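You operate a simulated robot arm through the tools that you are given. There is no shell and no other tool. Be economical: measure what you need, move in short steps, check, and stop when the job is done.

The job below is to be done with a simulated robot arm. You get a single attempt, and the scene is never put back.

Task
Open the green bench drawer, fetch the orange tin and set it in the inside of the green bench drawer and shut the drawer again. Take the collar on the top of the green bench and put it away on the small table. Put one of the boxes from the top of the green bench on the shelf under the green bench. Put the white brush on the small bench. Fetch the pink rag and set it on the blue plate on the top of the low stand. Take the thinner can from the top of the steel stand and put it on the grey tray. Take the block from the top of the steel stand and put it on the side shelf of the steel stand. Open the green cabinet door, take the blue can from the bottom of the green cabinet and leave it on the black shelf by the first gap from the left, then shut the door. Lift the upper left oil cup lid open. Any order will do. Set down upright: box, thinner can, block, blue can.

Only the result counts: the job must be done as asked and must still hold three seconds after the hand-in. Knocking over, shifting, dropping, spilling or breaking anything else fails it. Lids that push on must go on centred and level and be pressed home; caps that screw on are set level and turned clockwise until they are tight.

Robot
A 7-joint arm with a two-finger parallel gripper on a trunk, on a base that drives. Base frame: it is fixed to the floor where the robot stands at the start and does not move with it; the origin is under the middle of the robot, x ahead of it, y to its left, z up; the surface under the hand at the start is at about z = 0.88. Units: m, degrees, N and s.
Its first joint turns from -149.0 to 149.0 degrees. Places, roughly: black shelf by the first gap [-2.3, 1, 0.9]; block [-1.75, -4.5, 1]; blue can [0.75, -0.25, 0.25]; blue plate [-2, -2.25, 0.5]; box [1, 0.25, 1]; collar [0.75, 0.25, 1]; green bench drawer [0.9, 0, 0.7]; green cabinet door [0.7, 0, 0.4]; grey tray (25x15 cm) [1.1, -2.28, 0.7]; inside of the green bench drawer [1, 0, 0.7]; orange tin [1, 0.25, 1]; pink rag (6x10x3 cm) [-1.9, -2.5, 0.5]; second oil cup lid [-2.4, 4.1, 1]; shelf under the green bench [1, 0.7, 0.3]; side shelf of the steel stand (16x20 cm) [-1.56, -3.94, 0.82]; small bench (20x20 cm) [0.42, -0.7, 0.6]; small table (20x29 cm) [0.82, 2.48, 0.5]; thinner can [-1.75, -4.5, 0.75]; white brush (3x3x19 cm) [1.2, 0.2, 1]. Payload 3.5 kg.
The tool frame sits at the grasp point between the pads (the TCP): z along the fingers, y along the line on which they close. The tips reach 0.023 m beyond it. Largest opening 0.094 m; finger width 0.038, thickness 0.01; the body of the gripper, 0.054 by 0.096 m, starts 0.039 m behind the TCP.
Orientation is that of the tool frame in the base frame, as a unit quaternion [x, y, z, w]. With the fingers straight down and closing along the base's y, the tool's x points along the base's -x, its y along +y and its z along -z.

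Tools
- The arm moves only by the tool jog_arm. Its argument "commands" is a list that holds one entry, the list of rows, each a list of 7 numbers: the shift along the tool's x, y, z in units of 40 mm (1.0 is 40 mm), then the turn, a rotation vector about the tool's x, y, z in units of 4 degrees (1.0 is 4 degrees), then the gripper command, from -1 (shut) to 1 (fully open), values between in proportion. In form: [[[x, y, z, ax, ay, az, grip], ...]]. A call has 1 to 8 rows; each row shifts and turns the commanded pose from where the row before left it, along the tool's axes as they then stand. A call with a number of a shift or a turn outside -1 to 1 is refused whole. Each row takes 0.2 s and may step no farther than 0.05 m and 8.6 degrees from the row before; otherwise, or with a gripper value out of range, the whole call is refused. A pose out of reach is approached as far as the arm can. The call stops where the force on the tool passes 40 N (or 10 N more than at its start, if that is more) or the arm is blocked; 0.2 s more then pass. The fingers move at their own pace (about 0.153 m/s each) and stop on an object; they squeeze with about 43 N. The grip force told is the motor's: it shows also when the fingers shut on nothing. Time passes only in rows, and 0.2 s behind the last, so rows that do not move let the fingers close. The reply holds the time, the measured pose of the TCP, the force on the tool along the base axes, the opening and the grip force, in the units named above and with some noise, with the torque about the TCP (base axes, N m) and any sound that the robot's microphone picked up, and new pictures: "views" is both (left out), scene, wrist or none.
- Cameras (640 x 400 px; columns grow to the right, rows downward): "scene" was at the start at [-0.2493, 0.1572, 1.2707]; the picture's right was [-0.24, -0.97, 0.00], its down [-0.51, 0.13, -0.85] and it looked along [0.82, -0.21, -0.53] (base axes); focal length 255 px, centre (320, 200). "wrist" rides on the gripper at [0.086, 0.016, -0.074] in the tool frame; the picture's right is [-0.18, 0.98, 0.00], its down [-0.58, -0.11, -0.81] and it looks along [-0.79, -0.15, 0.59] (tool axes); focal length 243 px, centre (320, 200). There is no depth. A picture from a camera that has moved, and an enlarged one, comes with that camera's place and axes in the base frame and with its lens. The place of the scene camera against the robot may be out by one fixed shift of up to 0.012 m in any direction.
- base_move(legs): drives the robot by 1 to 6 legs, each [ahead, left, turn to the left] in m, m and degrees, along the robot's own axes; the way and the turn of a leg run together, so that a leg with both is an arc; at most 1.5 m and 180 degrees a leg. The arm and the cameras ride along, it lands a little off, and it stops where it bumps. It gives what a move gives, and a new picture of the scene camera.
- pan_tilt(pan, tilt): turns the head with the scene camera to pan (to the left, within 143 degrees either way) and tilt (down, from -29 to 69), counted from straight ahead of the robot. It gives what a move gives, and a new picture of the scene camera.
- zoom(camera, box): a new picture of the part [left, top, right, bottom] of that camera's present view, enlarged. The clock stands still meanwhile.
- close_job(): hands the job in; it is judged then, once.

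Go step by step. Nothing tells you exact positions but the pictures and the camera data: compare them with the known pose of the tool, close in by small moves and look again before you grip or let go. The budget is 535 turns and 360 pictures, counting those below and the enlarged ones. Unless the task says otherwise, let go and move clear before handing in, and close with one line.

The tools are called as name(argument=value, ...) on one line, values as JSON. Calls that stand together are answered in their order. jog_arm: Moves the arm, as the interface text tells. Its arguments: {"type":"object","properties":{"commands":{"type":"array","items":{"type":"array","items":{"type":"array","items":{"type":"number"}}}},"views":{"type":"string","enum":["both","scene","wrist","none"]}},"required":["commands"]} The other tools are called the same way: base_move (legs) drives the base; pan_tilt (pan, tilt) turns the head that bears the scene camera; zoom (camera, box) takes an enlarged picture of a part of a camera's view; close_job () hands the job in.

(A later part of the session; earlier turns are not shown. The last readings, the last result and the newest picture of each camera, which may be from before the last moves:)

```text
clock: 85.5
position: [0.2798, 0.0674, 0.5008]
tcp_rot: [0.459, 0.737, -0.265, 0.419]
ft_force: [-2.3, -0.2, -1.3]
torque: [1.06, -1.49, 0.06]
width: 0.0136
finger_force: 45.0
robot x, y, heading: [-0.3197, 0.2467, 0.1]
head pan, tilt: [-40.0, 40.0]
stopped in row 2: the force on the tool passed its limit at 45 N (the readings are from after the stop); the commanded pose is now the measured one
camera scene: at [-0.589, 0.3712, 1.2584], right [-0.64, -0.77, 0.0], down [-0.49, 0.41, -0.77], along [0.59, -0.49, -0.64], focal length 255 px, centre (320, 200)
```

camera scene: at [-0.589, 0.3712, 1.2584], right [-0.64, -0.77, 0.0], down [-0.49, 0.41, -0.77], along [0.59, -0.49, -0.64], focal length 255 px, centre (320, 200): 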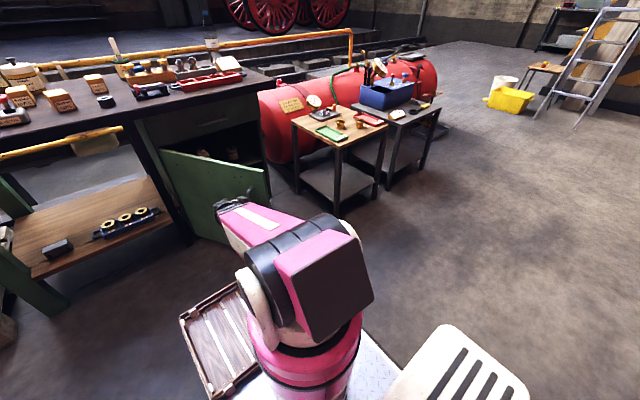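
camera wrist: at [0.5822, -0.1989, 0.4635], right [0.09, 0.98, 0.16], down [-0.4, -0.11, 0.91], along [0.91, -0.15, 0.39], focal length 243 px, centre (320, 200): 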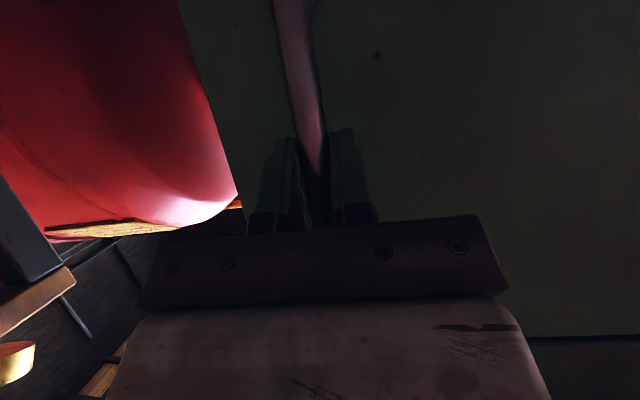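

The door is open about 65°. I let go, back off and rise, then drive to the right to look inside.

jog_arm(commands=[[[0, 0, 0, 0, 0, 0, 0.3], [0, 0, 0, 0, 0, 0, 0.3], [0, 0, -0.9, 0, 0, 0, 0.3], [0, 0, -0.9, 0, 0, 0, 0.3], [0, 0, -0.9, 0, 0, 0, 0.3]]], views="none")

jog_arm(commands=[[[-0.866, 0, -0.5, 0, 0, 0, 0.3], [-0.866, 0, -0.5, 0, 0, 0, 0.3], [-0.866, 0, -0.5, 0, 0, 0, 0.3], [-0.866, 0, -0.5, 0, 0, 0, 0.3], [-0.866, 0, -0.5, 0, 0, 0, 0.3], [-0.866, 0, -0.5, 0, 0, 0, 0.3], [-0.866, 0, -0.5, 0, 0, 0, 0.3]]], views="scene")

```text
clock: 86.8
position: [0.2401, 0.153, 0.5553]
tcp_rot: [0.457, 0.739, -0.265, 0.418]
ft_force: [-0.6, 0.6, 0.1]
torque: [-0.02, 0.01, 0.01]
width: 0.0611
finger_force: 0.0
robot x, y, heading: [-0.3147, 0.2511, -0.1]
head pan, tilt: [-40.0, 40.0]
```

```text
clock: 88.3
position: [0.243, 0.1507, 0.8362]
tcp_rot: [0.457, 0.739, -0.266, 0.418]
ft_force: [0.0, -0.6, -0.1]
torque: [-0.01, 0.02, 0.0]
width: 0.0612
finger_force: 0.2
robot x, y, heading: [-0.3138, 0.2459, 0.0]
head pan, tilt: [-40.0, 40.0]
camera scene: at [-0.5889, 0.3712, 1.2584], right [-0.64, -0.77, 0.0], down [-0.49, 0.41, -0.77], along [0.59, -0.49, -0.64], focal length 255 px, centre (320, 200)
```

scene: 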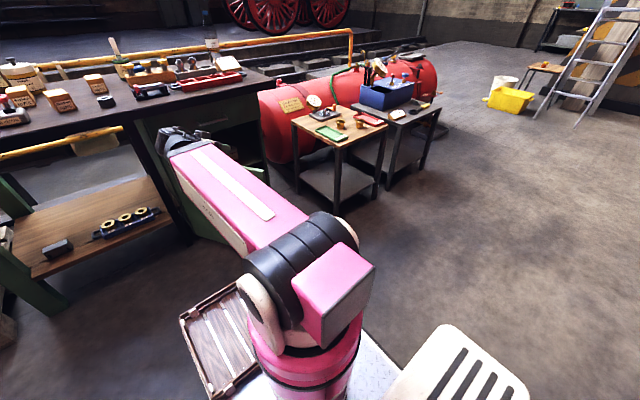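

base_move(legs=[[0, -0.5, 0]])

pan_tilt(pan=5, tilt=38)

```text
clock: 91.3
position: [0.2426, -0.3487, 0.8361]
tcp_rot: [0.457, 0.738, -0.266, 0.418]
ft_force: [0.4, -0.2, -0.1]
torque: [0.0, -0.04, 0.0]
width: 0.0608
finger_force: 0.0
robot x, y, heading: [-0.3223, -0.2506, -0.4]
head pan, tilt: [-40.0, 40.0]
camera scene: at [-0.5892, -0.1275, 1.2584], right [-0.64, -0.76, 0.0], down [-0.49, 0.41, -0.77], along [0.59, -0.49, -0.64], focal length 255 px, centre (320, 200)
```

scene: 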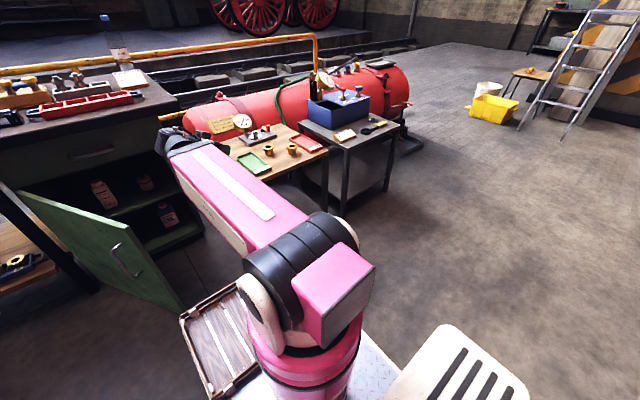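

```text
clock: 92.4
position: [0.2433, -0.3488, 0.836]
tcp_rot: [0.457, 0.738, -0.266, 0.418]
ft_force: [0.5, -0.3, 0.5]
torque: [-0.02, 0.0, 0.02]
width: 0.0609
finger_force: 0.1
robot x, y, heading: [-0.3196, -0.251, -0.2]
head pan, tilt: [5.0, 38.0]
camera scene: at [-0.5682, -0.0655, 1.2614], right [0.08, -1.0, 0.0], down [-0.61, -0.05, -0.79], along [0.79, 0.07, -0.62], focal length 255 px, centre (320, 200)
```

scene: 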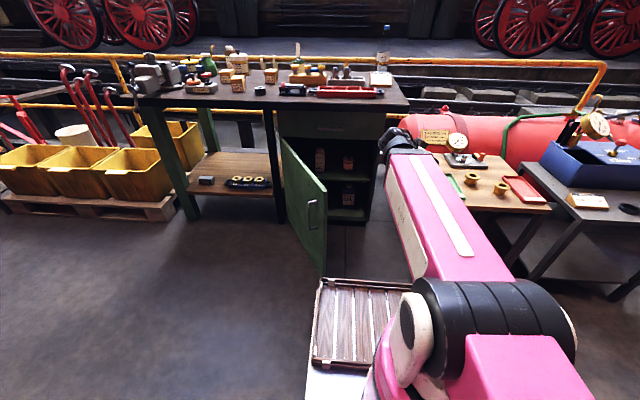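

zoom(camera="scene", box=[270, 120, 414, 240])

zoom(camera="scene", box=[410, 110, 640, 260])

```text
3.33 times, centred on (342, 180) of scene
camera zoom: at [-0.5682, -0.0655, 1.2614], right [0.08, -1.0, 0.0], down [-0.61, -0.05, -0.79], along [0.79, 0.07, -0.62], focal length 849 px, centre (247, 267)
```

zoom: 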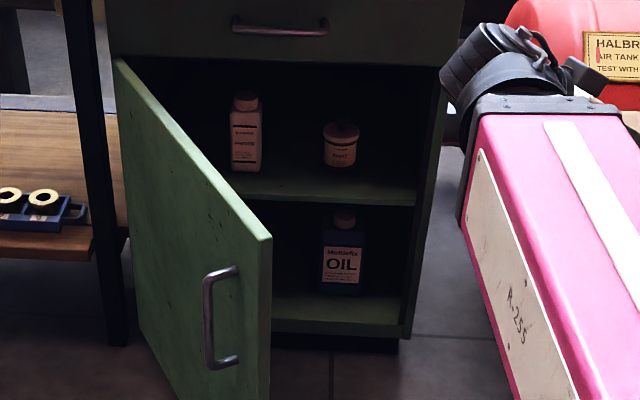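

```text
2.67 times, centred on (525, 185) of scene
camera zoom: at [-0.5682, -0.0655, 1.2614], right [0.08, -1.0, 0.0], down [-0.61, -0.05, -0.79], along [0.79, 0.07, -0.62], focal length 679 px, centre (-227, 240)
```

zoom: 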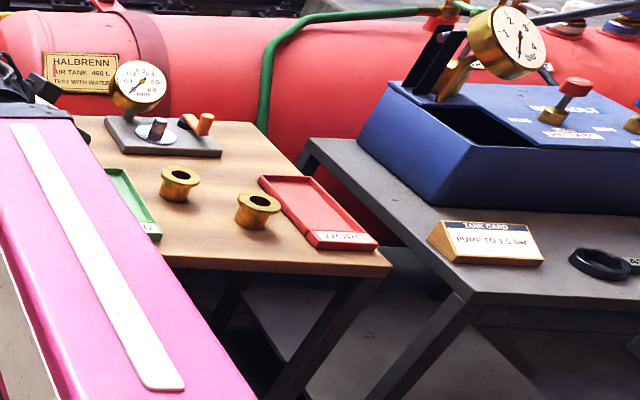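

The blue oil can stands on the cabinet bottom near (0.845, -0.14), about 0.12–0.31 high, below a mid shelf at z≈0.38. I move the arm forward and turn the tool to face straight ahead.

jog_arm(commands=[[[0.115, 0.93, -0.195, 0, 0, 0, 1], [0.115, 0.93, -0.195, 0, 0, 0, 1], [0.115, 0.93, -0.195, 0, 0, 0, 1], [0.115, 0.93, -0.195, 0, 0, 0, 1], [0.115, 0.93, -0.195, 0, 0, 0, 1]]], views="none")

jog_arm(commands=[[[0, 0, 0, -0.83, 0, -0.478, 1], [0, 0, 0, -0.83, 0, -0.478, 1], [0, 0, 0, -0.83, 0, -0.478, 1], [0, 0, 0, -0.83, 0, -0.478, 1], [0, 0, 0, -0.83, 0, -0.478, 1], [0, 0, 0, -0.83, 0, -0.478, 1], [0, 0, 0, -0.83, 0, -0.478, 1], [0, 0, 0, -0.83, 0, -0.478, 1]]], views="none")

jog_arm(commands=[[[0, 0, 0, -0.83, 0, -0.478, 1], [0, 0, 0, -0.83, 0, -0.478, 1], [0, 0, 0, -0.83, 0, -0.478, 1], [0, 0, 0, -0.83, 0, -0.478, 1], [0, 0, 0, -0.83, 0, -0.478, 1], [0, 0, 0, -0.83, 0, -0.478, 1], [0, 0, 0, -0.83, 0, -0.478, 1], [0, 0, 0, -0.83, 0, -0.478, 1]]], views="scene")

```text
clock: 93.6
position: [0.3896, -0.2267, 0.8363]
tcp_rot: [0.458, 0.739, -0.266, 0.417]
ft_force: [-0.3, -0.6, -0.2]
torque: [-0.01, 0.01, 0.02]
width: 0.094
finger_force: 0.0
robot x, y, heading: [-0.3191, -0.2515, -0.1]
head pan, tilt: [5.0, 38.0]
```

```text
clock: 95.4
position: [0.3897, -0.2263, 0.8346]
tcp_rot: [0.247, 0.833, -0.143, 0.474]
ft_force: [0.0, -0.2, 0.1]
torque: [-0.03, -0.01, -0.01]
width: 0.0943
finger_force: 0.1
robot x, y, heading: [-0.3185, -0.2528, -0.2]
head pan, tilt: [5.0, 38.0]
```

```text
clock: 97.2
position: [0.3904, -0.2262, 0.8338]
tcp_rot: [0.021, 0.869, -0.009, 0.495]
ft_force: [-0.1, 0.4, 0.6]
torque: [0.02, 0.0, 0.01]
width: 0.0941
finger_force: 0.2
robot x, y, heading: [-0.3189, -0.2538, -0.2]
head pan, tilt: [5.0, 38.0]
camera scene: at [-0.5682, -0.0654, 1.2614], right [0.09, -1.0, 0.0], down [-0.61, -0.05, -0.79], along [0.79, 0.07, -0.62], focal length 255 px, centre (320, 200)
```

scene: 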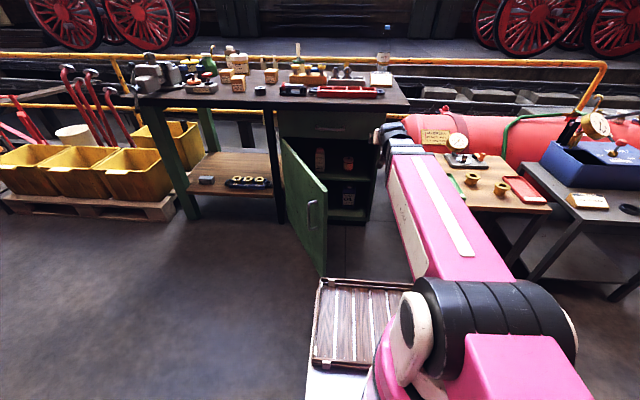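

I lower the arm in front of the cabinet.

jog_arm(commands=[[[0.866, 0.13, 0.5, -0.2, 0, -0.1, 1], [0.866, 0.13, 0.5, -0.2, 0, -0.1, 1], [0.866, 0.13, 0.5, 0, 0, 0, 1], [0.866, 0.13, 0.5, 0, 0, 0, 1], [0.866, 0.13, 0.5, 0, 0, 0, 1], [0.866, 0.13, 0.5, 0, 0, 0, 1], [0.866, 0.13, 0.5, 0, 0, 0, 1], [0.866, 0.13, 0.5, 0, 0, 0, 1]]], views="none")

jog_arm(commands=[[[0.866, 0.13, 0.5, 0, 0, 0, 1], [0.866, 0.13, 0.5, 0, 0, 0, 1], [0.866, 0.13, 0.5, 0, 0, 0, 1], [0.866, 0.13, 0.5, 0, 0, 0, 1], [0.866, 0.13, 0.5, 0, 0, 0, 1], [0.866, 0.13, 0.5, 0, 0, 0, 1]]], views="both")

```text
clock: 99.0
position: [0.3854, -0.1847, 0.5154]
tcp_rot: [0.009, 0.869, -0.001, 0.495]
ft_force: [0.1, -0.2, 0.3]
torque: [0.0, -0.02, -0.04]
width: 0.0942
finger_force: 0.0
robot x, y, heading: [-0.3237, -0.2519, 0.1]
head pan, tilt: [5.0, 38.0]
```

```text
clock: 100.4
position: [0.3845, -0.1491, 0.2755]
tcp_rot: [0.009, 0.869, -0.001, 0.494]
ft_force: [-1.0, 0.2, -0.6]
torque: [0.02, 0.01, -0.02]
width: 0.0939
finger_force: 0.1
robot x, y, heading: [-0.3192, -0.2512, 0.2]
head pan, tilt: [5.0, 38.0]
camera scene: at [-0.5682, -0.0654, 1.2614], right [0.09, -1.0, 0.0], down [-0.61, -0.05, -0.79], along [0.79, 0.07, -0.62], focal length 255 px, centre (320, 200)
camera wrist: at [0.2759, -0.1315, 0.2387], right [0.11, 0.98, 0.17], down [-0.4, -0.11, 0.91], along [0.91, -0.16, 0.38], focal length 243 px, centre (320, 200)
```

scene: 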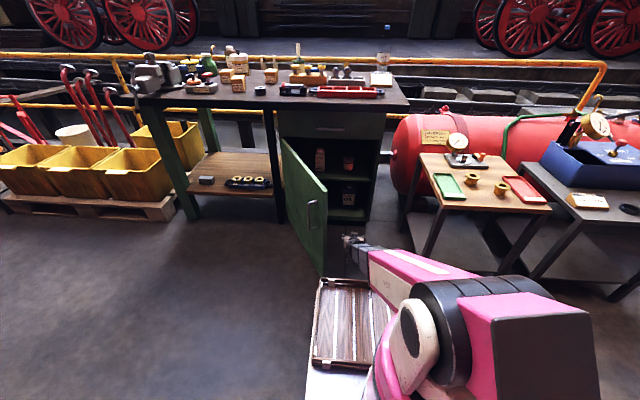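
wrist: 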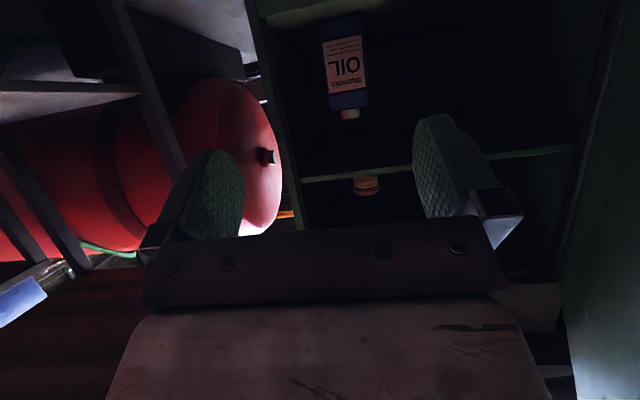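

The can's body is about 8 cm wide at y≈-0.134, z 0.12–0.26. I drive a little forward, keeping clear of the door edge and the table.

base_move(legs=[[0.14, 0.04, 0]])

jog_arm(commands=[[[0.05, -0.2, 0.45, 0, 0, 0, 1], [-0.2, -0.2, 0.6, 0, 0, 0, 1]]], views="wrist")

```text
clock: 102.0
position: [0.5167, -0.115, 0.2763]
tcp_rot: [0.009, 0.869, 0.0, 0.494]
ft_force: [0.7, -0.3, 0.0]
torque: [-0.01, -0.02, 0.03]
width: 0.0938
finger_force: 0.1
robot x, y, heading: [-0.1848, -0.2191, -0.0]
head pan, tilt: [5.0, 38.0]
stopped in leg 1: the robot was blocked; the commanded pose is now the measured one
camera scene: at [-0.4344, -0.0302, 1.2614], right [0.08, -1.0, 0.0], down [-0.61, -0.05, -0.79], along [0.79, 0.07, -0.62], focal length 255 px, centre (320, 200)
```

scene: 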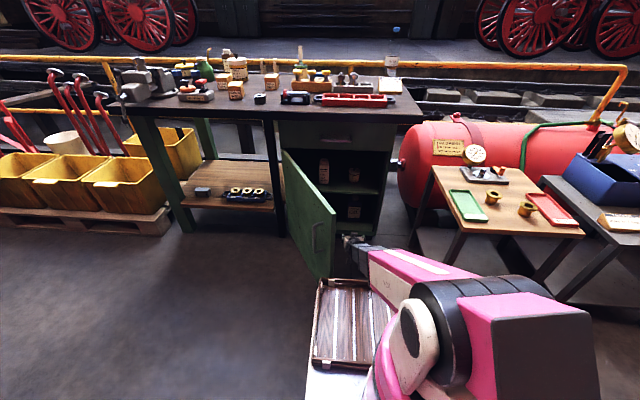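

```text
clock: 102.6
position: [0.5572, -0.1303, 0.26]
tcp_rot: [0.008, 0.869, -0.001, 0.494]
ft_force: [-0.1, -0.4, 0.1]
torque: [-0.01, -0.01, 0.01]
width: 0.094
finger_force: 0.0
robot x, y, heading: [-0.1878, -0.2167, -0.3]
head pan, tilt: [5.0, 38.0]
camera wrist: at [0.4491, -0.1135, 0.2236], right [0.11, 0.98, 0.17], down [-0.4, -0.11, 0.91], along [0.91, -0.16, 0.38], focal length 243 px, centre (320, 200)
```

wrist: 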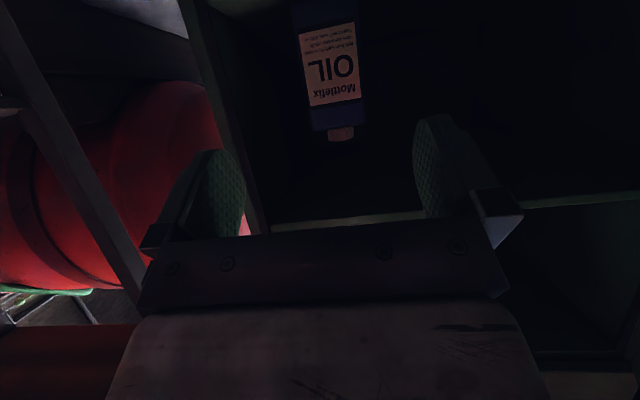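

zoom(camera="wrist", box=[260, 0, 420, 150])

```text
2.67 times, centred on (340, 75) of wrist
camera zoom: at [0.4491, -0.1135, 0.2236], right [0.11, 0.98, 0.17], down [-0.4, -0.11, 0.91], along [0.91, -0.16, 0.38], focal length 647 px, centre (267, 533)
```

zoom: 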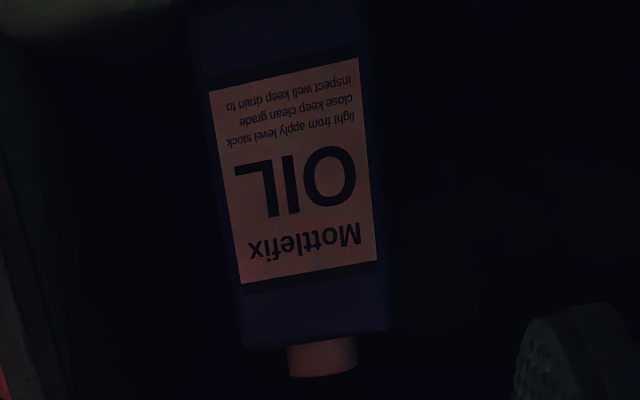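

Body is about 78 mm wide, centred at y≈-0.131. I advance with open fingers, most of the way first.

jog_arm(commands=[[[-0.324, 0, 0.9, 0, 0, 0, 1], [-0.324, 0, 0.9, 0, 0, 0, 1], [-0.324, 0, 0.9, 0, 0, 0, 1], [-0.324, 0, 0.9, 0, 0, 0, 1], [-0.324, 0, 0.9, 0, 0, 0, 1]]], views="wrist")

zoom(camera="wrist", box=[140, 0, 520, 237])

```text
clock: 103.8
position: [0.7442, -0.1344, 0.2234]
tcp_rot: [0.008, 0.869, 0.0, 0.494]
ft_force: [0.4, -0.3, 0.0]
torque: [-0.02, -0.01, 0.01]
width: 0.0939
finger_force: 0.1
robot x, y, heading: [-0.1855, -0.216, -0.1]
head pan, tilt: [5.0, 38.0]
camera wrist: at [0.6359, -0.1168, 0.1868], right [0.11, 0.98, 0.17], down [-0.4, -0.11, 0.91], along [0.91, -0.17, 0.38], focal length 243 px, centre (320, 200)
```

wrist: 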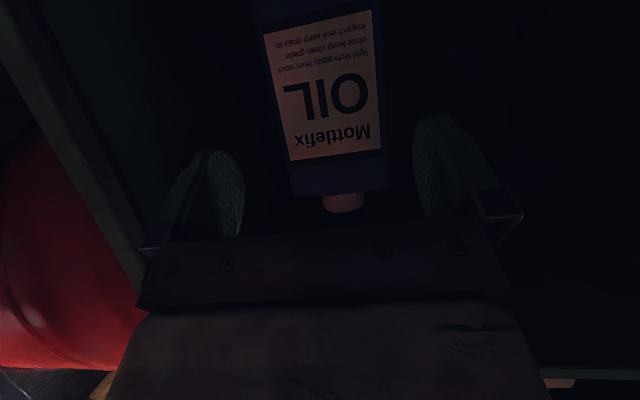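

```text
1.68 times, centred on (330, 118) of wrist
camera zoom: at [0.6359, -0.1168, 0.1868], right [0.11, 0.98, 0.17], down [-0.4, -0.11, 0.91], along [0.91, -0.17, 0.38], focal length 409 px, centre (303, 337)
```

zoom: 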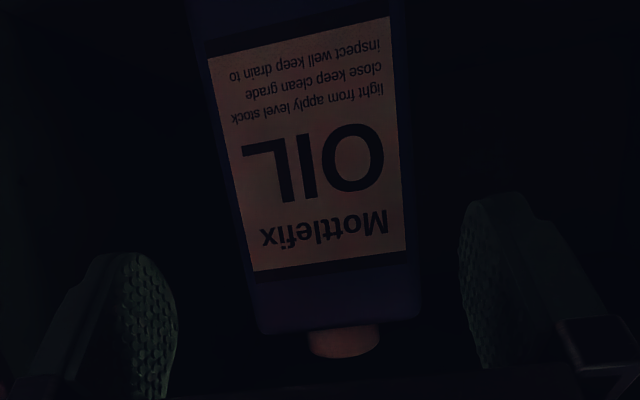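

Aligned. I make the last approach and grip the can.

jog_arm(commands=[[[-0.21, 0.02, 0.66, 0, 0, 0, 1], [-0.21, 0.02, 0.66, 0, 0, 0, 1], [-0.21, 0.02, 0.66, 0, 0, 0, 1], [0, 0, 0, 0, 0, 0, -1], [0, 0, 0, 0, 0, 0, -1], [0, 0, 0, 0, 0, 0, -1]]], views="wrist")

```text
clock: 105.2
position: [0.8245, -0.1328, 0.2062]
tcp_rot: [0.008, 0.869, -0.001, 0.496]
ft_force: [3.0, 0.1, 8.8]
torque: [-0.26, -1.19, 0.14]
width: 0.0896
finger_force: 43.0
robot x, y, heading: [-0.1874, -0.2213, -0.1]
head pan, tilt: [5.0, 38.0]
camera wrist: at [0.7169, -0.1156, 0.1693], right [0.11, 0.98, 0.16], down [-0.4, -0.11, 0.91], along [0.91, -0.17, 0.38], focal length 243 px, centre (320, 200)
```

wrist: 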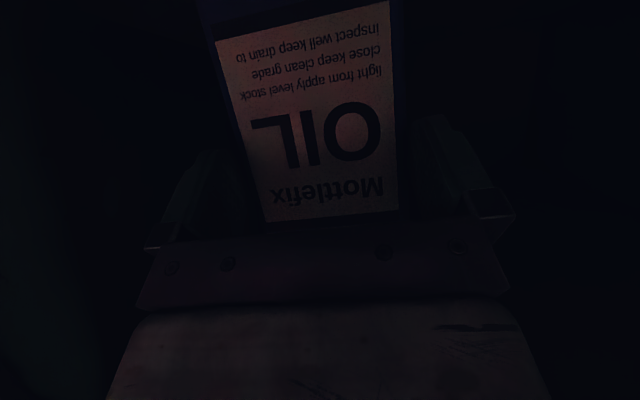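

The grip is at 90 mm, so the can is wider and deeper in than thought and only the tips hold it. I open, advance 3 cm and grip again.

jog_arm(commands=[[[0, 0, 0, 0, 0, 0, 1], [0, 0, 0, 0, 0, 0, 1], [-0.19, -0.02, 0.33, 0, 0, 0, 1], [-0.19, -0.02, 0.33, 0, 0, 0, 1], [0, 0, 0, 0, 0, 0, 1]]], views="wrist")

zoom(camera="wrist", box=[140, 0, 520, 237])

```text
clock: 106.4
position: [0.8554, -0.1346, 0.2031]
tcp_rot: [0.009, 0.869, -0.001, 0.494]
ft_force: [-0.2, -0.8, 0.1]
torque: [-0.01, -0.09, 0.01]
width: 0.0942
finger_force: 0.0
robot x, y, heading: [-0.1841, -0.218, -0.0]
head pan, tilt: [5.0, 38.0]
camera wrist: at [0.747, -0.1171, 0.1667], right [0.11, 0.98, 0.17], down [-0.4, -0.11, 0.91], along [0.91, -0.17, 0.38], focal length 243 px, centre (320, 200)
```

wrist: 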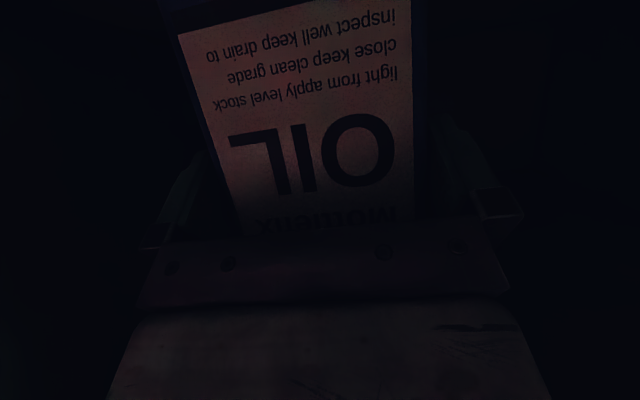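

```text
1.68 times, centred on (330, 118) of wrist
camera zoom: at [0.747, -0.1171, 0.1667], right [0.11, 0.98, 0.17], down [-0.4, -0.11, 0.91], along [0.91, -0.17, 0.38], focal length 409 px, centre (303, 337)
```

zoom: 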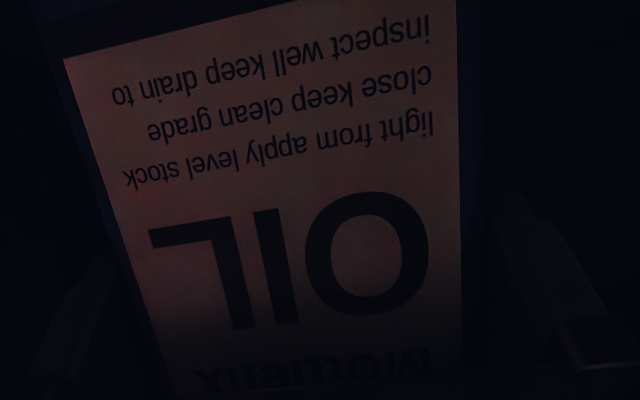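

jog_arm(commands=[[[0, 0, 0, 0, 0, 0, -1], [0, 0, 0, 0, 0, 0, -1], [0, 0, 0, 0, 0, 0, -1], [-0.4, 0, -0.23, 0, 0, 0, -1]]], views="none")

```text
clock: 107.4
position: [0.8562, -0.1348, 0.2218]
tcp_rot: [0.008, 0.869, 0.0, 0.495]
ft_force: [-0.1, 0.0, -9.0]
torque: [0.0, 0.16, -0.03]
width: 0.0898
finger_force: 43.6
robot x, y, heading: [-0.1828, -0.2184, 0.0]
head pan, tilt: [5.0, 38.0]
```

The can is held and lifted. I draw it straight out of the cabinet.

jog_arm(commands=[[[0.5, 0, -0.866, 0, 0, 0, -1], [0.5, 0, -0.866, 0, 0, 0, -1], [0.5, 0, -0.866, 0, 0, 0, -1], [0.5, 0, -0.866, 0, 0, 0, -1], [0.5, 0, -0.866, 0, 0, 0, -1], [0.5, 0, -0.866, 0, 0, 0, -1], [0.5, 0, -0.866, 0, 0, 0, -1], [0.5, 0, -0.866, 0, 0, 0, -1]]], views="none")

base_move(legs=[[-0.3, 0, 0]])

```text
clock: 109.2
position: [0.5417, -0.1302, 0.2299]
tcp_rot: [0.008, 0.868, 0.0, 0.497]
ft_force: [1.2, 0.0, -9.0]
torque: [0.0, 0.14, 0.01]
width: 0.0901
finger_force: 43.4
robot x, y, heading: [-0.1865, -0.217, -0.4]
head pan, tilt: [5.0, 38.0]
```

```text
clock: 111.2
position: [0.247, -0.1335, 0.2262]
tcp_rot: [0.011, 0.87, -0.003, 0.493]
ft_force: [-0.3, 0.3, -9.0]
torque: [-0.03, 0.12, -0.01]
width: 0.09
finger_force: 43.4
robot x, y, heading: [-0.4776, -0.2171, -0.3]
head pan, tilt: [5.0, 38.0]
camera scene: at [-0.7216, -0.0274, 1.2622], right [0.08, -1.0, 0.0], down [-0.62, -0.05, -0.79], along [0.78, 0.06, -0.62], focal length 255 px, centre (320, 200)
```

scene: 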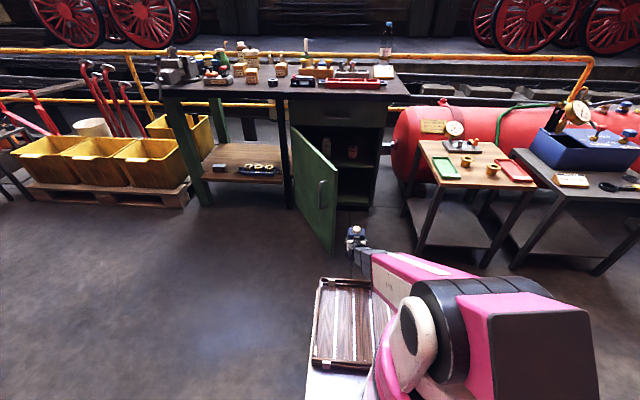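

The can is out. I raise it for travel and turn the head to look for the black shelf behind-left.

jog_arm(commands=[[[-0.866, 0, -0.5, 0, 0, 0, -1], [-0.866, 0, -0.5, 0, 0, 0, -1], [-0.866, 0, -0.5, 0, 0, 0, -1], [-0.866, 0, -0.5, 0, 0, 0, -1], [-0.866, 0, -0.5, 0, 0, 0, -1], [-0.866, 0, -0.5, 0, 0, 0, -1], [-0.866, 0, -0.5, 0, 0, 0, -1], [-0.866, 0, -0.5, 0, 0, 0, -1]]], views="none")

pan_tilt(pan=140, tilt=15)

pan_tilt(pan=-140, tilt=15)

pan_tilt(pan=75, tilt=15)

```text
clock: 113.0
position: [0.2516, -0.1361, 0.5457]
tcp_rot: [0.011, 0.869, -0.003, 0.495]
ft_force: [0.1, -0.5, -8.9]
torque: [0.04, 0.15, 0.02]
width: 0.0898
finger_force: 43.5
robot x, y, heading: [-0.4777, -0.2157, -0.4]
head pan, tilt: [5.0, 38.0]
```

```text
clock: 115.2
position: [0.252, -0.1364, 0.5462]
tcp_rot: [0.011, 0.869, -0.002, 0.494]
ft_force: [0.0, 0.2, -9.1]
torque: [-0.02, 0.19, 0.04]
width: 0.09
finger_force: 43.0
robot x, y, heading: [-0.4754, -0.2151, -0.1]
head pan, tilt: [140.0, 15.0]
camera scene: at [-0.8828, 0.0259, 1.298], right [0.65, 0.76, 0.0], down [0.2, -0.17, -0.97], along [-0.74, 0.63, -0.26], focal length 255 px, centre (320, 200)
```

scene: 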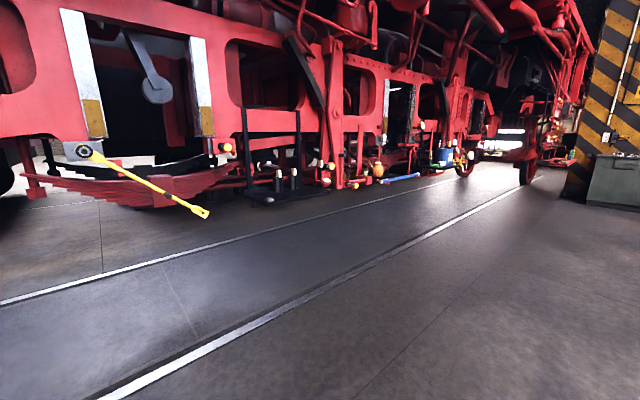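

```text
clock: 119.0
position: [0.251, -0.1355, 0.5464]
tcp_rot: [0.01, 0.869, -0.001, 0.495]
ft_force: [-0.4, 0.4, -9.1]
torque: [-0.01, 0.12, 0.02]
width: 0.0903
finger_force: 43.4
robot x, y, heading: [-0.4726, -0.2153, -0.4]
head pan, tilt: [-140.0, 15.0]
camera scene: at [-0.8837, -0.0942, 1.298], right [-0.64, 0.77, 0.0], down [0.2, 0.17, -0.97], along [-0.74, -0.62, -0.26], focal length 255 px, centre (320, 200)
```

scene: 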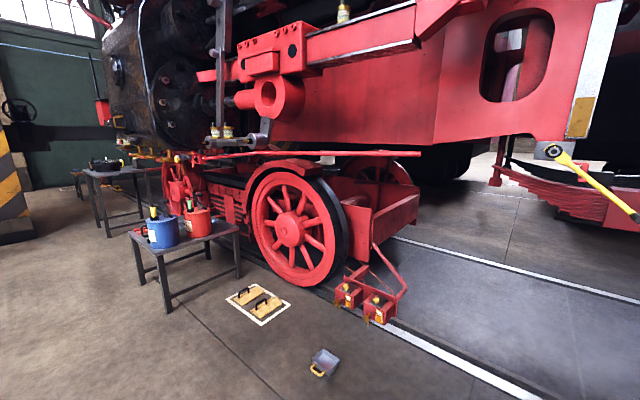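

```text
clock: 122.1
position: [0.2505, -0.136, 0.5457]
tcp_rot: [0.01, 0.869, -0.001, 0.495]
ft_force: [-0.6, 0.2, -9.6]
torque: [-0.01, 0.13, 0.0]
width: 0.0901
finger_force: 43.2
robot x, y, heading: [-0.4756, -0.2166, -0.5]
head pan, tilt: [75.0, 15.0]
camera scene: at [-0.7869, 0.0554, 1.298], right [0.96, -0.27, 0.0], down [-0.07, -0.25, -0.97], along [0.26, 0.93, -0.26], focal length 255 px, centre (320, 200)
```

scene: 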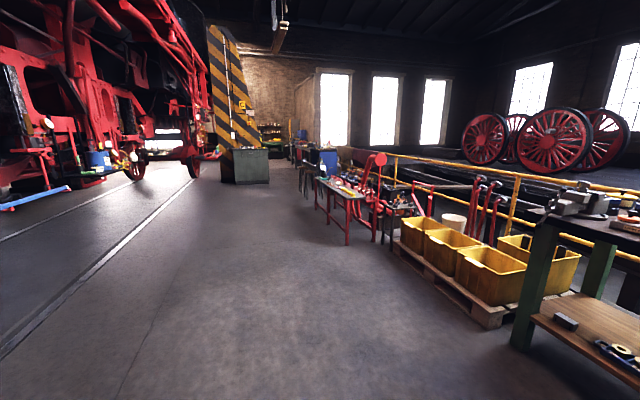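

The black shelf should be on the red locomotive frame. I look at it more closely.

pan_tilt(pan=135, tilt=8)

zoom(camera="scene", box=[220, 80, 476, 240])

```text
clock: 123.4
position: [0.2519, -0.136, 0.547]
tcp_rot: [0.01, 0.869, -0.001, 0.495]
ft_force: [0.1, 0.0, -8.2]
torque: [0.0, 0.14, -0.03]
width: 0.0898
finger_force: 42.9
robot x, y, heading: [-0.4815, -0.216, -0.5]
head pan, tilt: [135.0, 8.0]
camera scene: at [-0.8767, 0.0313, 1.3094], right [0.71, 0.7, 0.0], down [0.1, -0.1, -0.99], along [-0.69, 0.71, -0.14], focal length 255 px, centre (320, 200)
```

scene: 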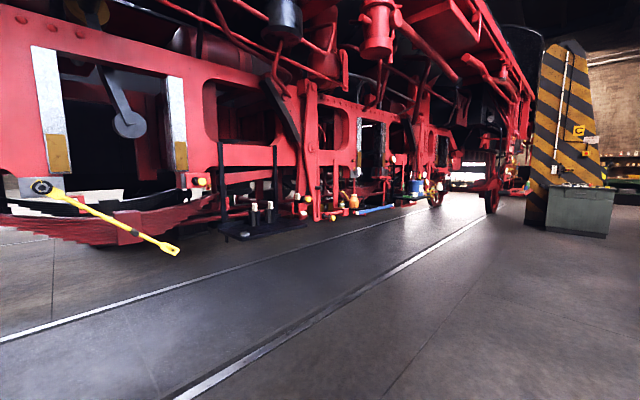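

```text
2.50 times, centred on (348, 160) of scene
camera zoom: at [-0.8767, 0.0313, 1.3094], right [0.71, 0.7, 0.0], down [0.1, -0.1, -0.99], along [-0.69, 0.71, -0.14], focal length 637 px, centre (250, 300)
```

zoom: 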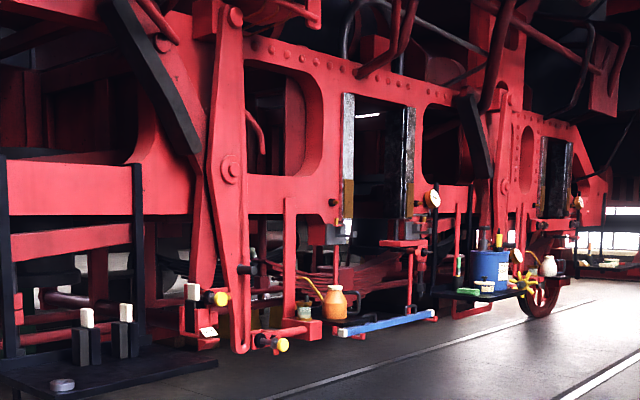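

The black shelf with the pegs hangs near (-2.25, 0.95, 0.9). I back off, turn round and drive alongside it.

base_move(legs=[[-0.6, 0, 0], [0, 0, 180], [0, -1.2, 0]])

pan_tilt(pan=0, tilt=20)

```text
clock: 139.9
position: [-1.8407, 0.8705, 0.5451]
tcp_rot: [0.869, 0.008, -0.495, 0.009]
ft_force: [0.1, 0.8, -8.8]
torque: [-0.03, -0.16, 0.04]
width: 0.0899
finger_force: 43.2
robot x, y, heading: [-1.1118, 0.9808, -178.1]
head pan, tilt: [135.0, 8.0]
camera scene: at [-0.7187, 0.7293, 1.3094], right [-0.68, -0.73, 0.0], down [-0.1, 0.09, -0.99], along [0.72, -0.67, -0.14], focal length 255 px, centre (320, 200)
```

scene: 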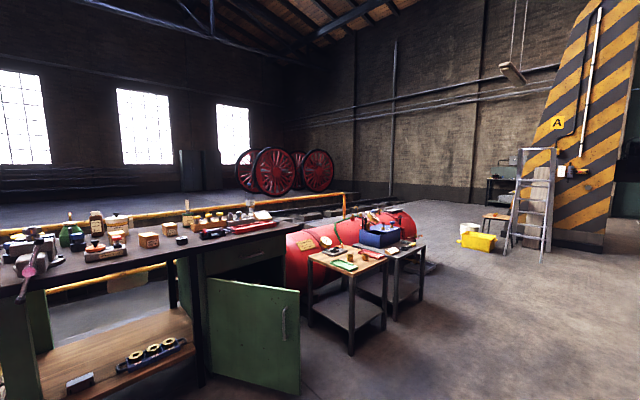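

```text
clock: 142.1
position: [-1.8408, 0.8707, 0.5453]
tcp_rot: [0.869, 0.008, -0.495, 0.009]
ft_force: [0.9, 0.5, -9.3]
torque: [0.0, -0.15, -0.02]
width: 0.09
finger_force: 42.6
robot x, y, heading: [-1.1162, 0.9835, -177.9]
head pan, tilt: [0.0, 20.0]
camera scene: at [-0.8795, 0.789, 1.2898], right [-0.04, 1.0, 0.0], down [0.34, 0.01, -0.94], along [-0.94, -0.03, -0.34], focal length 255 px, centre (320, 200)
```

scene: 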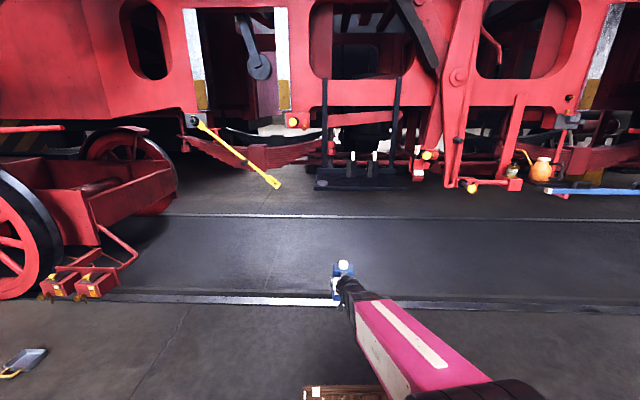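

zoom(camera="scene", box=[280, 60, 460, 210])

zoom(camera="scene", box=[160, 0, 640, 210])

```text
2.67 times, centred on (370, 135) of scene
camera zoom: at [-0.8795, 0.789, 1.2898], right [-0.04, 1.0, 0.0], down [0.34, 0.01, -0.94], along [-0.94, -0.03, -0.34], focal length 679 px, centre (187, 373)
```

zoom: 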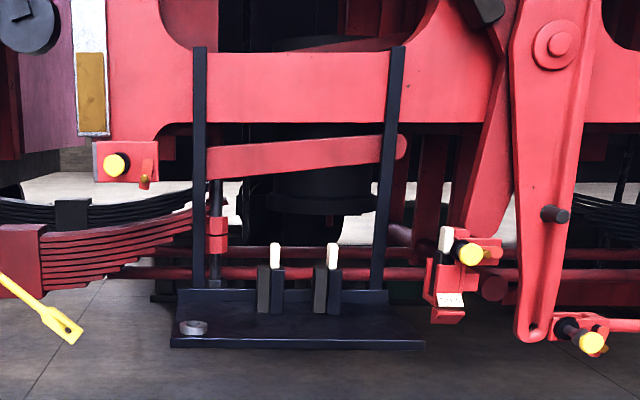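

```text
1.33 times, centred on (400, 105) of scene
camera zoom: at [-0.8795, 0.789, 1.2898], right [-0.04, 1.0, 0.0], down [0.34, 0.01, -0.94], along [-0.94, -0.03, -0.34], focal length 340 px, centre (213, 327)
```

zoom: 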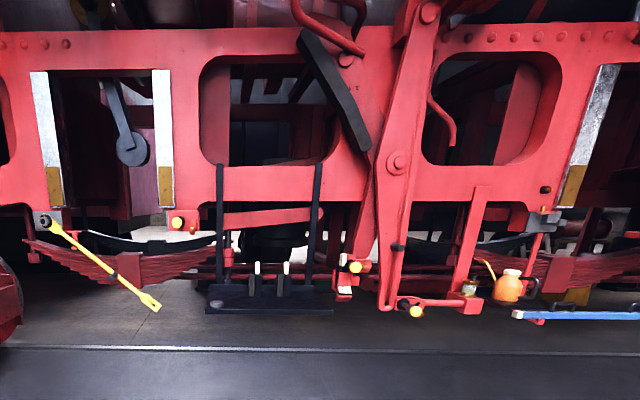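

The shelf is at about x -2.15…-2.45, y 0.72…1.21; its front and right part are free. I raise the can above shelf height.

jog_arm(commands=[[[-0.866, 0, -0.5, 0, 0, 0, -1], [-0.866, 0, -0.5, 0, 0, 0, -1], [-0.866, 0, -0.5, 0, 0, 0, -1], [-0.866, 0, -0.5, 0, 0, 0, -1], [-0.866, 0, -0.5, 0, 0, 0, -1], [-0.866, 0, -0.5, 0, 0, 0, -1], [-0.866, 0, -0.5, 0, 0, 0, -1], [-0.866, 0, -0.5, 0, 0, 0, -1]]], views="none")

jog_arm(commands=[[[-0.866, 0, -0.5, 0, 0, 0, -1], [-0.866, 0, -0.5, 0, 0, 0, -1], [-0.866, 0, -0.5, 0, 0, 0, -1], [-0.866, 0, -0.5, 0, 0, 0, -1], [-1, 0, -0.2, 0, 0, 0, -1], [-1, 0, -0.2, 0, 0, 0, -1]]], views="scene")

```text
clock: 143.8
position: [-1.8446, 0.8724, 0.8671]
tcp_rot: [0.869, 0.007, -0.494, 0.009]
ft_force: [-0.9, 0.5, -8.8]
torque: [0.0, -0.17, 0.0]
width: 0.0899
finger_force: 42.2
robot x, y, heading: [-1.1179, 0.9843, -178.0]
head pan, tilt: [0.0, 20.0]
```

```text
clock: 145.2
position: [-1.8734, 0.8738, 1.1018]
tcp_rot: [0.869, 0.008, -0.495, 0.009]
ft_force: [0.9, 0.5, -8.1]
torque: [-0.02, -0.14, -0.02]
width: 0.0896
finger_force: 43.0
robot x, y, heading: [-1.1148, 0.9779, -177.8]
head pan, tilt: [0.0, 20.0]
camera scene: at [-0.8795, 0.789, 1.2898], right [-0.04, 1.0, 0.0], down [0.34, 0.01, -0.94], along [-0.94, -0.03, -0.34], focal length 255 px, centre (320, 200)
```

scene: 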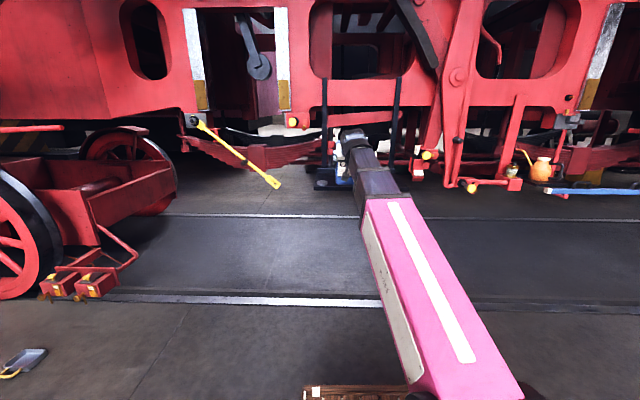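

base_move(legs=[[0.2, -0.2, 0]])

jog_arm(commands=[[[0, 0, 0, 0, 0, 0, -1]]], views="wrist")

```text
clock: 147.2
position: [-2.0823, 1.068, 1.1005]
tcp_rot: [0.869, 0.007, -0.494, 0.009]
ft_force: [-0.3, 0.3, -8.7]
torque: [0.0, -0.15, -0.03]
width: 0.09
finger_force: 43.0
robot x, y, heading: [-1.3232, 1.1714, -178.1]
head pan, tilt: [0.0, 20.0]
camera scene: at [-1.0888, 0.982, 1.2898], right [-0.03, 1.0, 0.0], down [0.34, 0.01, -0.94], along [-0.94, -0.03, -0.34], focal length 255 px, centre (320, 200)
```

scene: 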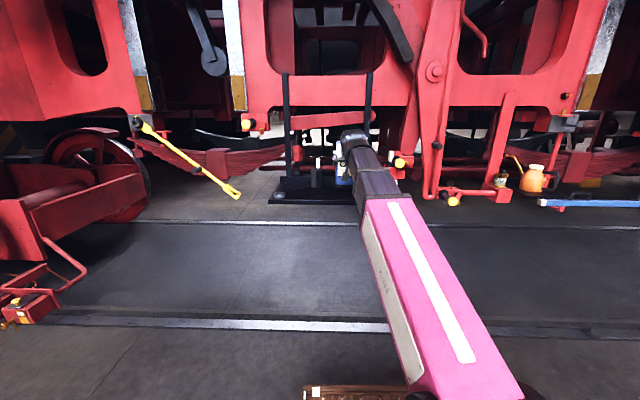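

```text
clock: 147.6
position: [-2.0838, 1.0677, 1.1007]
tcp_rot: [0.869, 0.008, -0.494, 0.009]
ft_force: [1.0, -0.6, -8.8]
torque: [0.03, -0.17, -0.02]
width: 0.0899
finger_force: 43.4
robot x, y, heading: [-1.3283, 1.1754, -178.1]
head pan, tilt: [0.0, 20.0]
camera wrist: at [-1.9741, 1.0526, 1.0637], right [-0.07, -0.98, 0.17], down [0.39, 0.12, 0.91], along [-0.92, 0.13, 0.38], focal length 243 px, centre (320, 200)
```

wrist: 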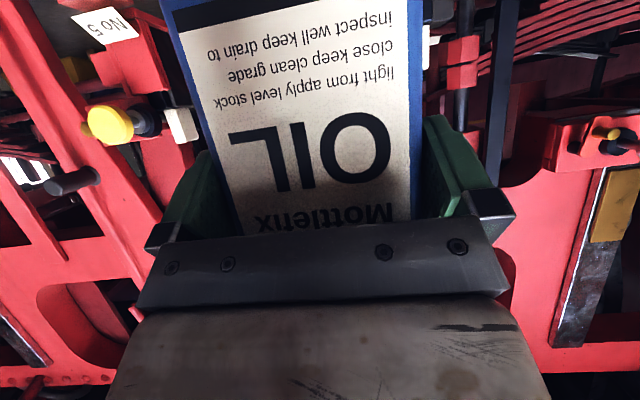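

Clear. I move the can in over the shelf and begin lowering.

jog_arm(commands=[[[-0.49, -0.13, 0.85, 0, 0, 0, -1], [-0.49, -0.13, 0.85, 0, 0, 0, -1], [-0.49, -0.13, 0.85, 0, 0, 0, -1], [-0.49, -0.13, 0.85, 0, 0, 0, -1], [0.6, 0, 0.35, 0, 0, 0, -1], [0.6, 0, 0.35, 0, 0, 0, -1]]], views="both")

zoom(camera="scene", box=[250, 100, 430, 230])

```text
clock: 149.0
position: [-2.241, 1.085, 1.0425]
tcp_rot: [0.869, 0.008, -0.495, 0.009]
ft_force: [-0.2, 0.0, -8.6]
torque: [0.01, -0.16, 0.01]
width: 0.0901
finger_force: 42.6
robot x, y, heading: [-1.3264, 1.1737, -178.0]
head pan, tilt: [0.0, 20.0]
camera scene: at [-1.0889, 0.982, 1.2898], right [-0.03, 1.0, 0.0], down [0.34, 0.01, -0.94], along [-0.94, -0.03, -0.34], focal length 255 px, centre (320, 200)
camera wrist: at [-2.1328, 1.0697, 1.0061], right [-0.07, -0.98, 0.17], down [0.39, 0.12, 0.91], along [-0.92, 0.13, 0.38], focal length 243 px, centre (320, 200)
```

scene: 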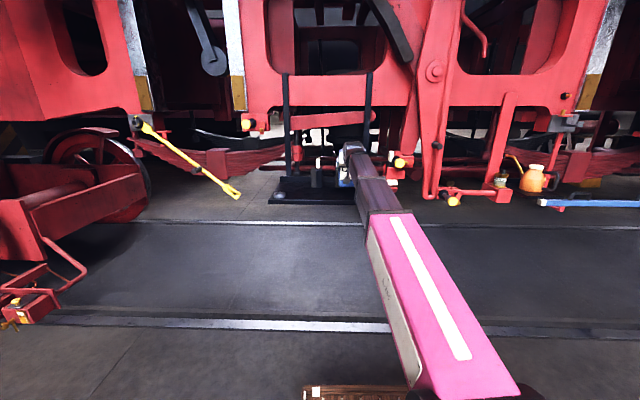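
wrist: 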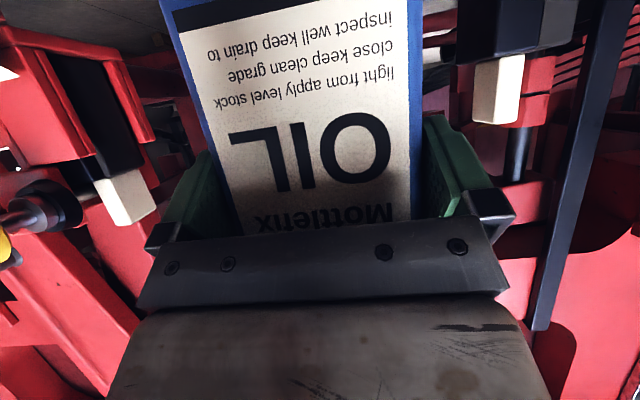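

```text
3.08 times, centred on (340, 165) of scene
camera zoom: at [-1.0889, 0.982, 1.2898], right [-0.03, 1.0, 0.0], down [0.34, 0.01, -0.94], along [-0.94, -0.03, -0.34], focal length 784 px, centre (258, 308)
```

zoom: 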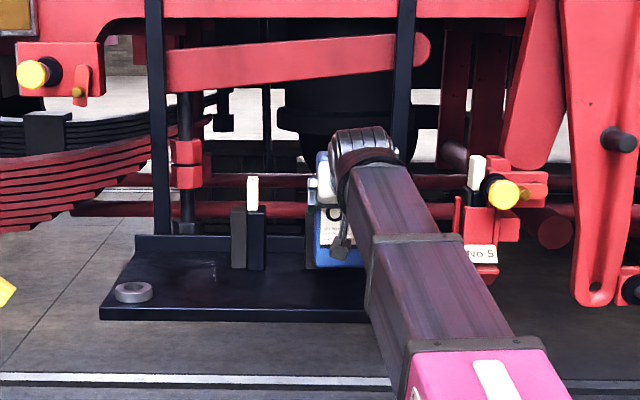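

I lower slowly until the can touches the shelf.

jog_arm(commands=[[[-0.1, -0.3, 0.2, 0, 0, 0, -1], [0.4, 0, 0.23, 0, 0, 0, -1], [0.3, 0, 0.17, 0, 0, 0, -1], [0.3, 0, 0.17, 0, 0, 0, -1], [0.3, 0, 0.17, 0, 0, 0, -1]]], views="scene")

zoom(camera="scene", box=[250, 100, 430, 230])

```text
clock: 150.2
position: [-2.2485, 1.0962, 0.9984]
tcp_rot: [0.864, 0.01, -0.503, 0.007]
ft_force: [5.1, -2.1, 9.3]
torque: [0.59, -0.26, -0.24]
width: 0.0899
finger_force: 43.3
robot x, y, heading: [-1.3273, 1.1737, -178.2]
head pan, tilt: [0.0, 20.0]
stopped in row 5: the force on the tool passed its limit at 64 N (the readings are from after the stop); the commanded pose is now the measured one
camera scene: at [-1.0881, 0.982, 1.2897], right [-0.03, 1.0, 0.0], down [0.34, 0.01, -0.94], along [-0.94, -0.03, -0.34], focal length 255 px, centre (320, 200)
```

scene: 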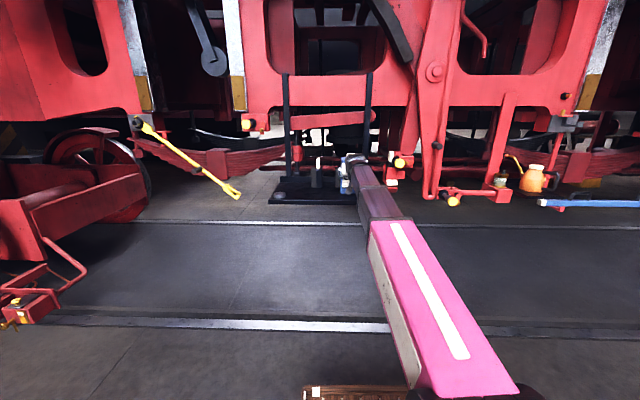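

```text
3.08 times, centred on (340, 165) of scene
camera zoom: at [-1.0881, 0.982, 1.2897], right [-0.03, 1.0, 0.0], down [0.34, 0.01, -0.94], along [-0.94, -0.03, -0.34], focal length 784 px, centre (258, 308)
```

zoom: 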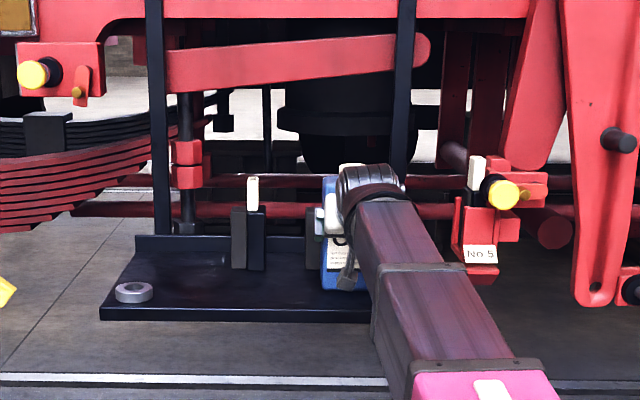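

The can stands on the shelf. I open and back off along the fingers.

jog_arm(commands=[[[0, 0, 0, 0, 0, 0, 1], [0, 0, 0, 0, 0, 0, 1], [0, 0, -0.3, 0, 0, 0, 1], [0, 0, -0.6, 0, 0, 0, 1], [0, 0, -0.8, 0, 0, 0, 1], [0, 0, -0.8, 0, 0, 0, 1], [0, 0, -0.8, 0, 0, 0, 1]]], views="both")

```text
clock: 151.8
position: [-2.1334, 1.0983, 1.0612]
tcp_rot: [0.865, 0.008, -0.502, 0.007]
ft_force: [1.4, -0.4, 0.6]
torque: [-0.04, -0.03, 0.03]
width: 0.094
finger_force: 0.1
robot x, y, heading: [-1.3276, 1.1764, -178.5]
head pan, tilt: [0.0, 20.0]
camera scene: at [-1.0885, 0.982, 1.2898], right [-0.03, 1.0, 0.0], down [0.34, 0.01, -0.94], along [-0.94, -0.03, -0.34], focal length 255 px, centre (320, 200)
camera wrist: at [-2.0256, 1.0842, 1.0236], right [-0.07, -0.98, 0.16], down [0.41, 0.12, 0.9], along [-0.91, 0.13, 0.39], focal length 243 px, centre (320, 200)
```

scene: 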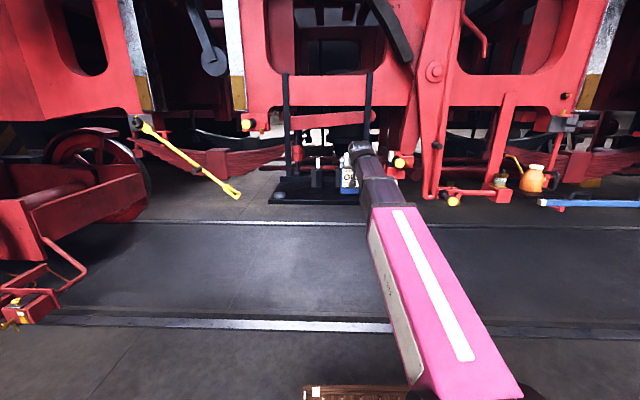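
wrist: 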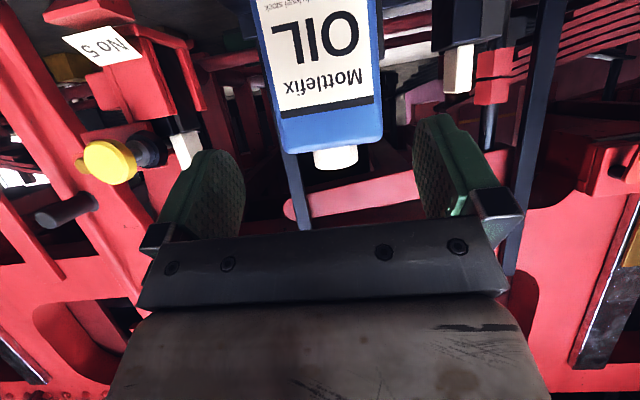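

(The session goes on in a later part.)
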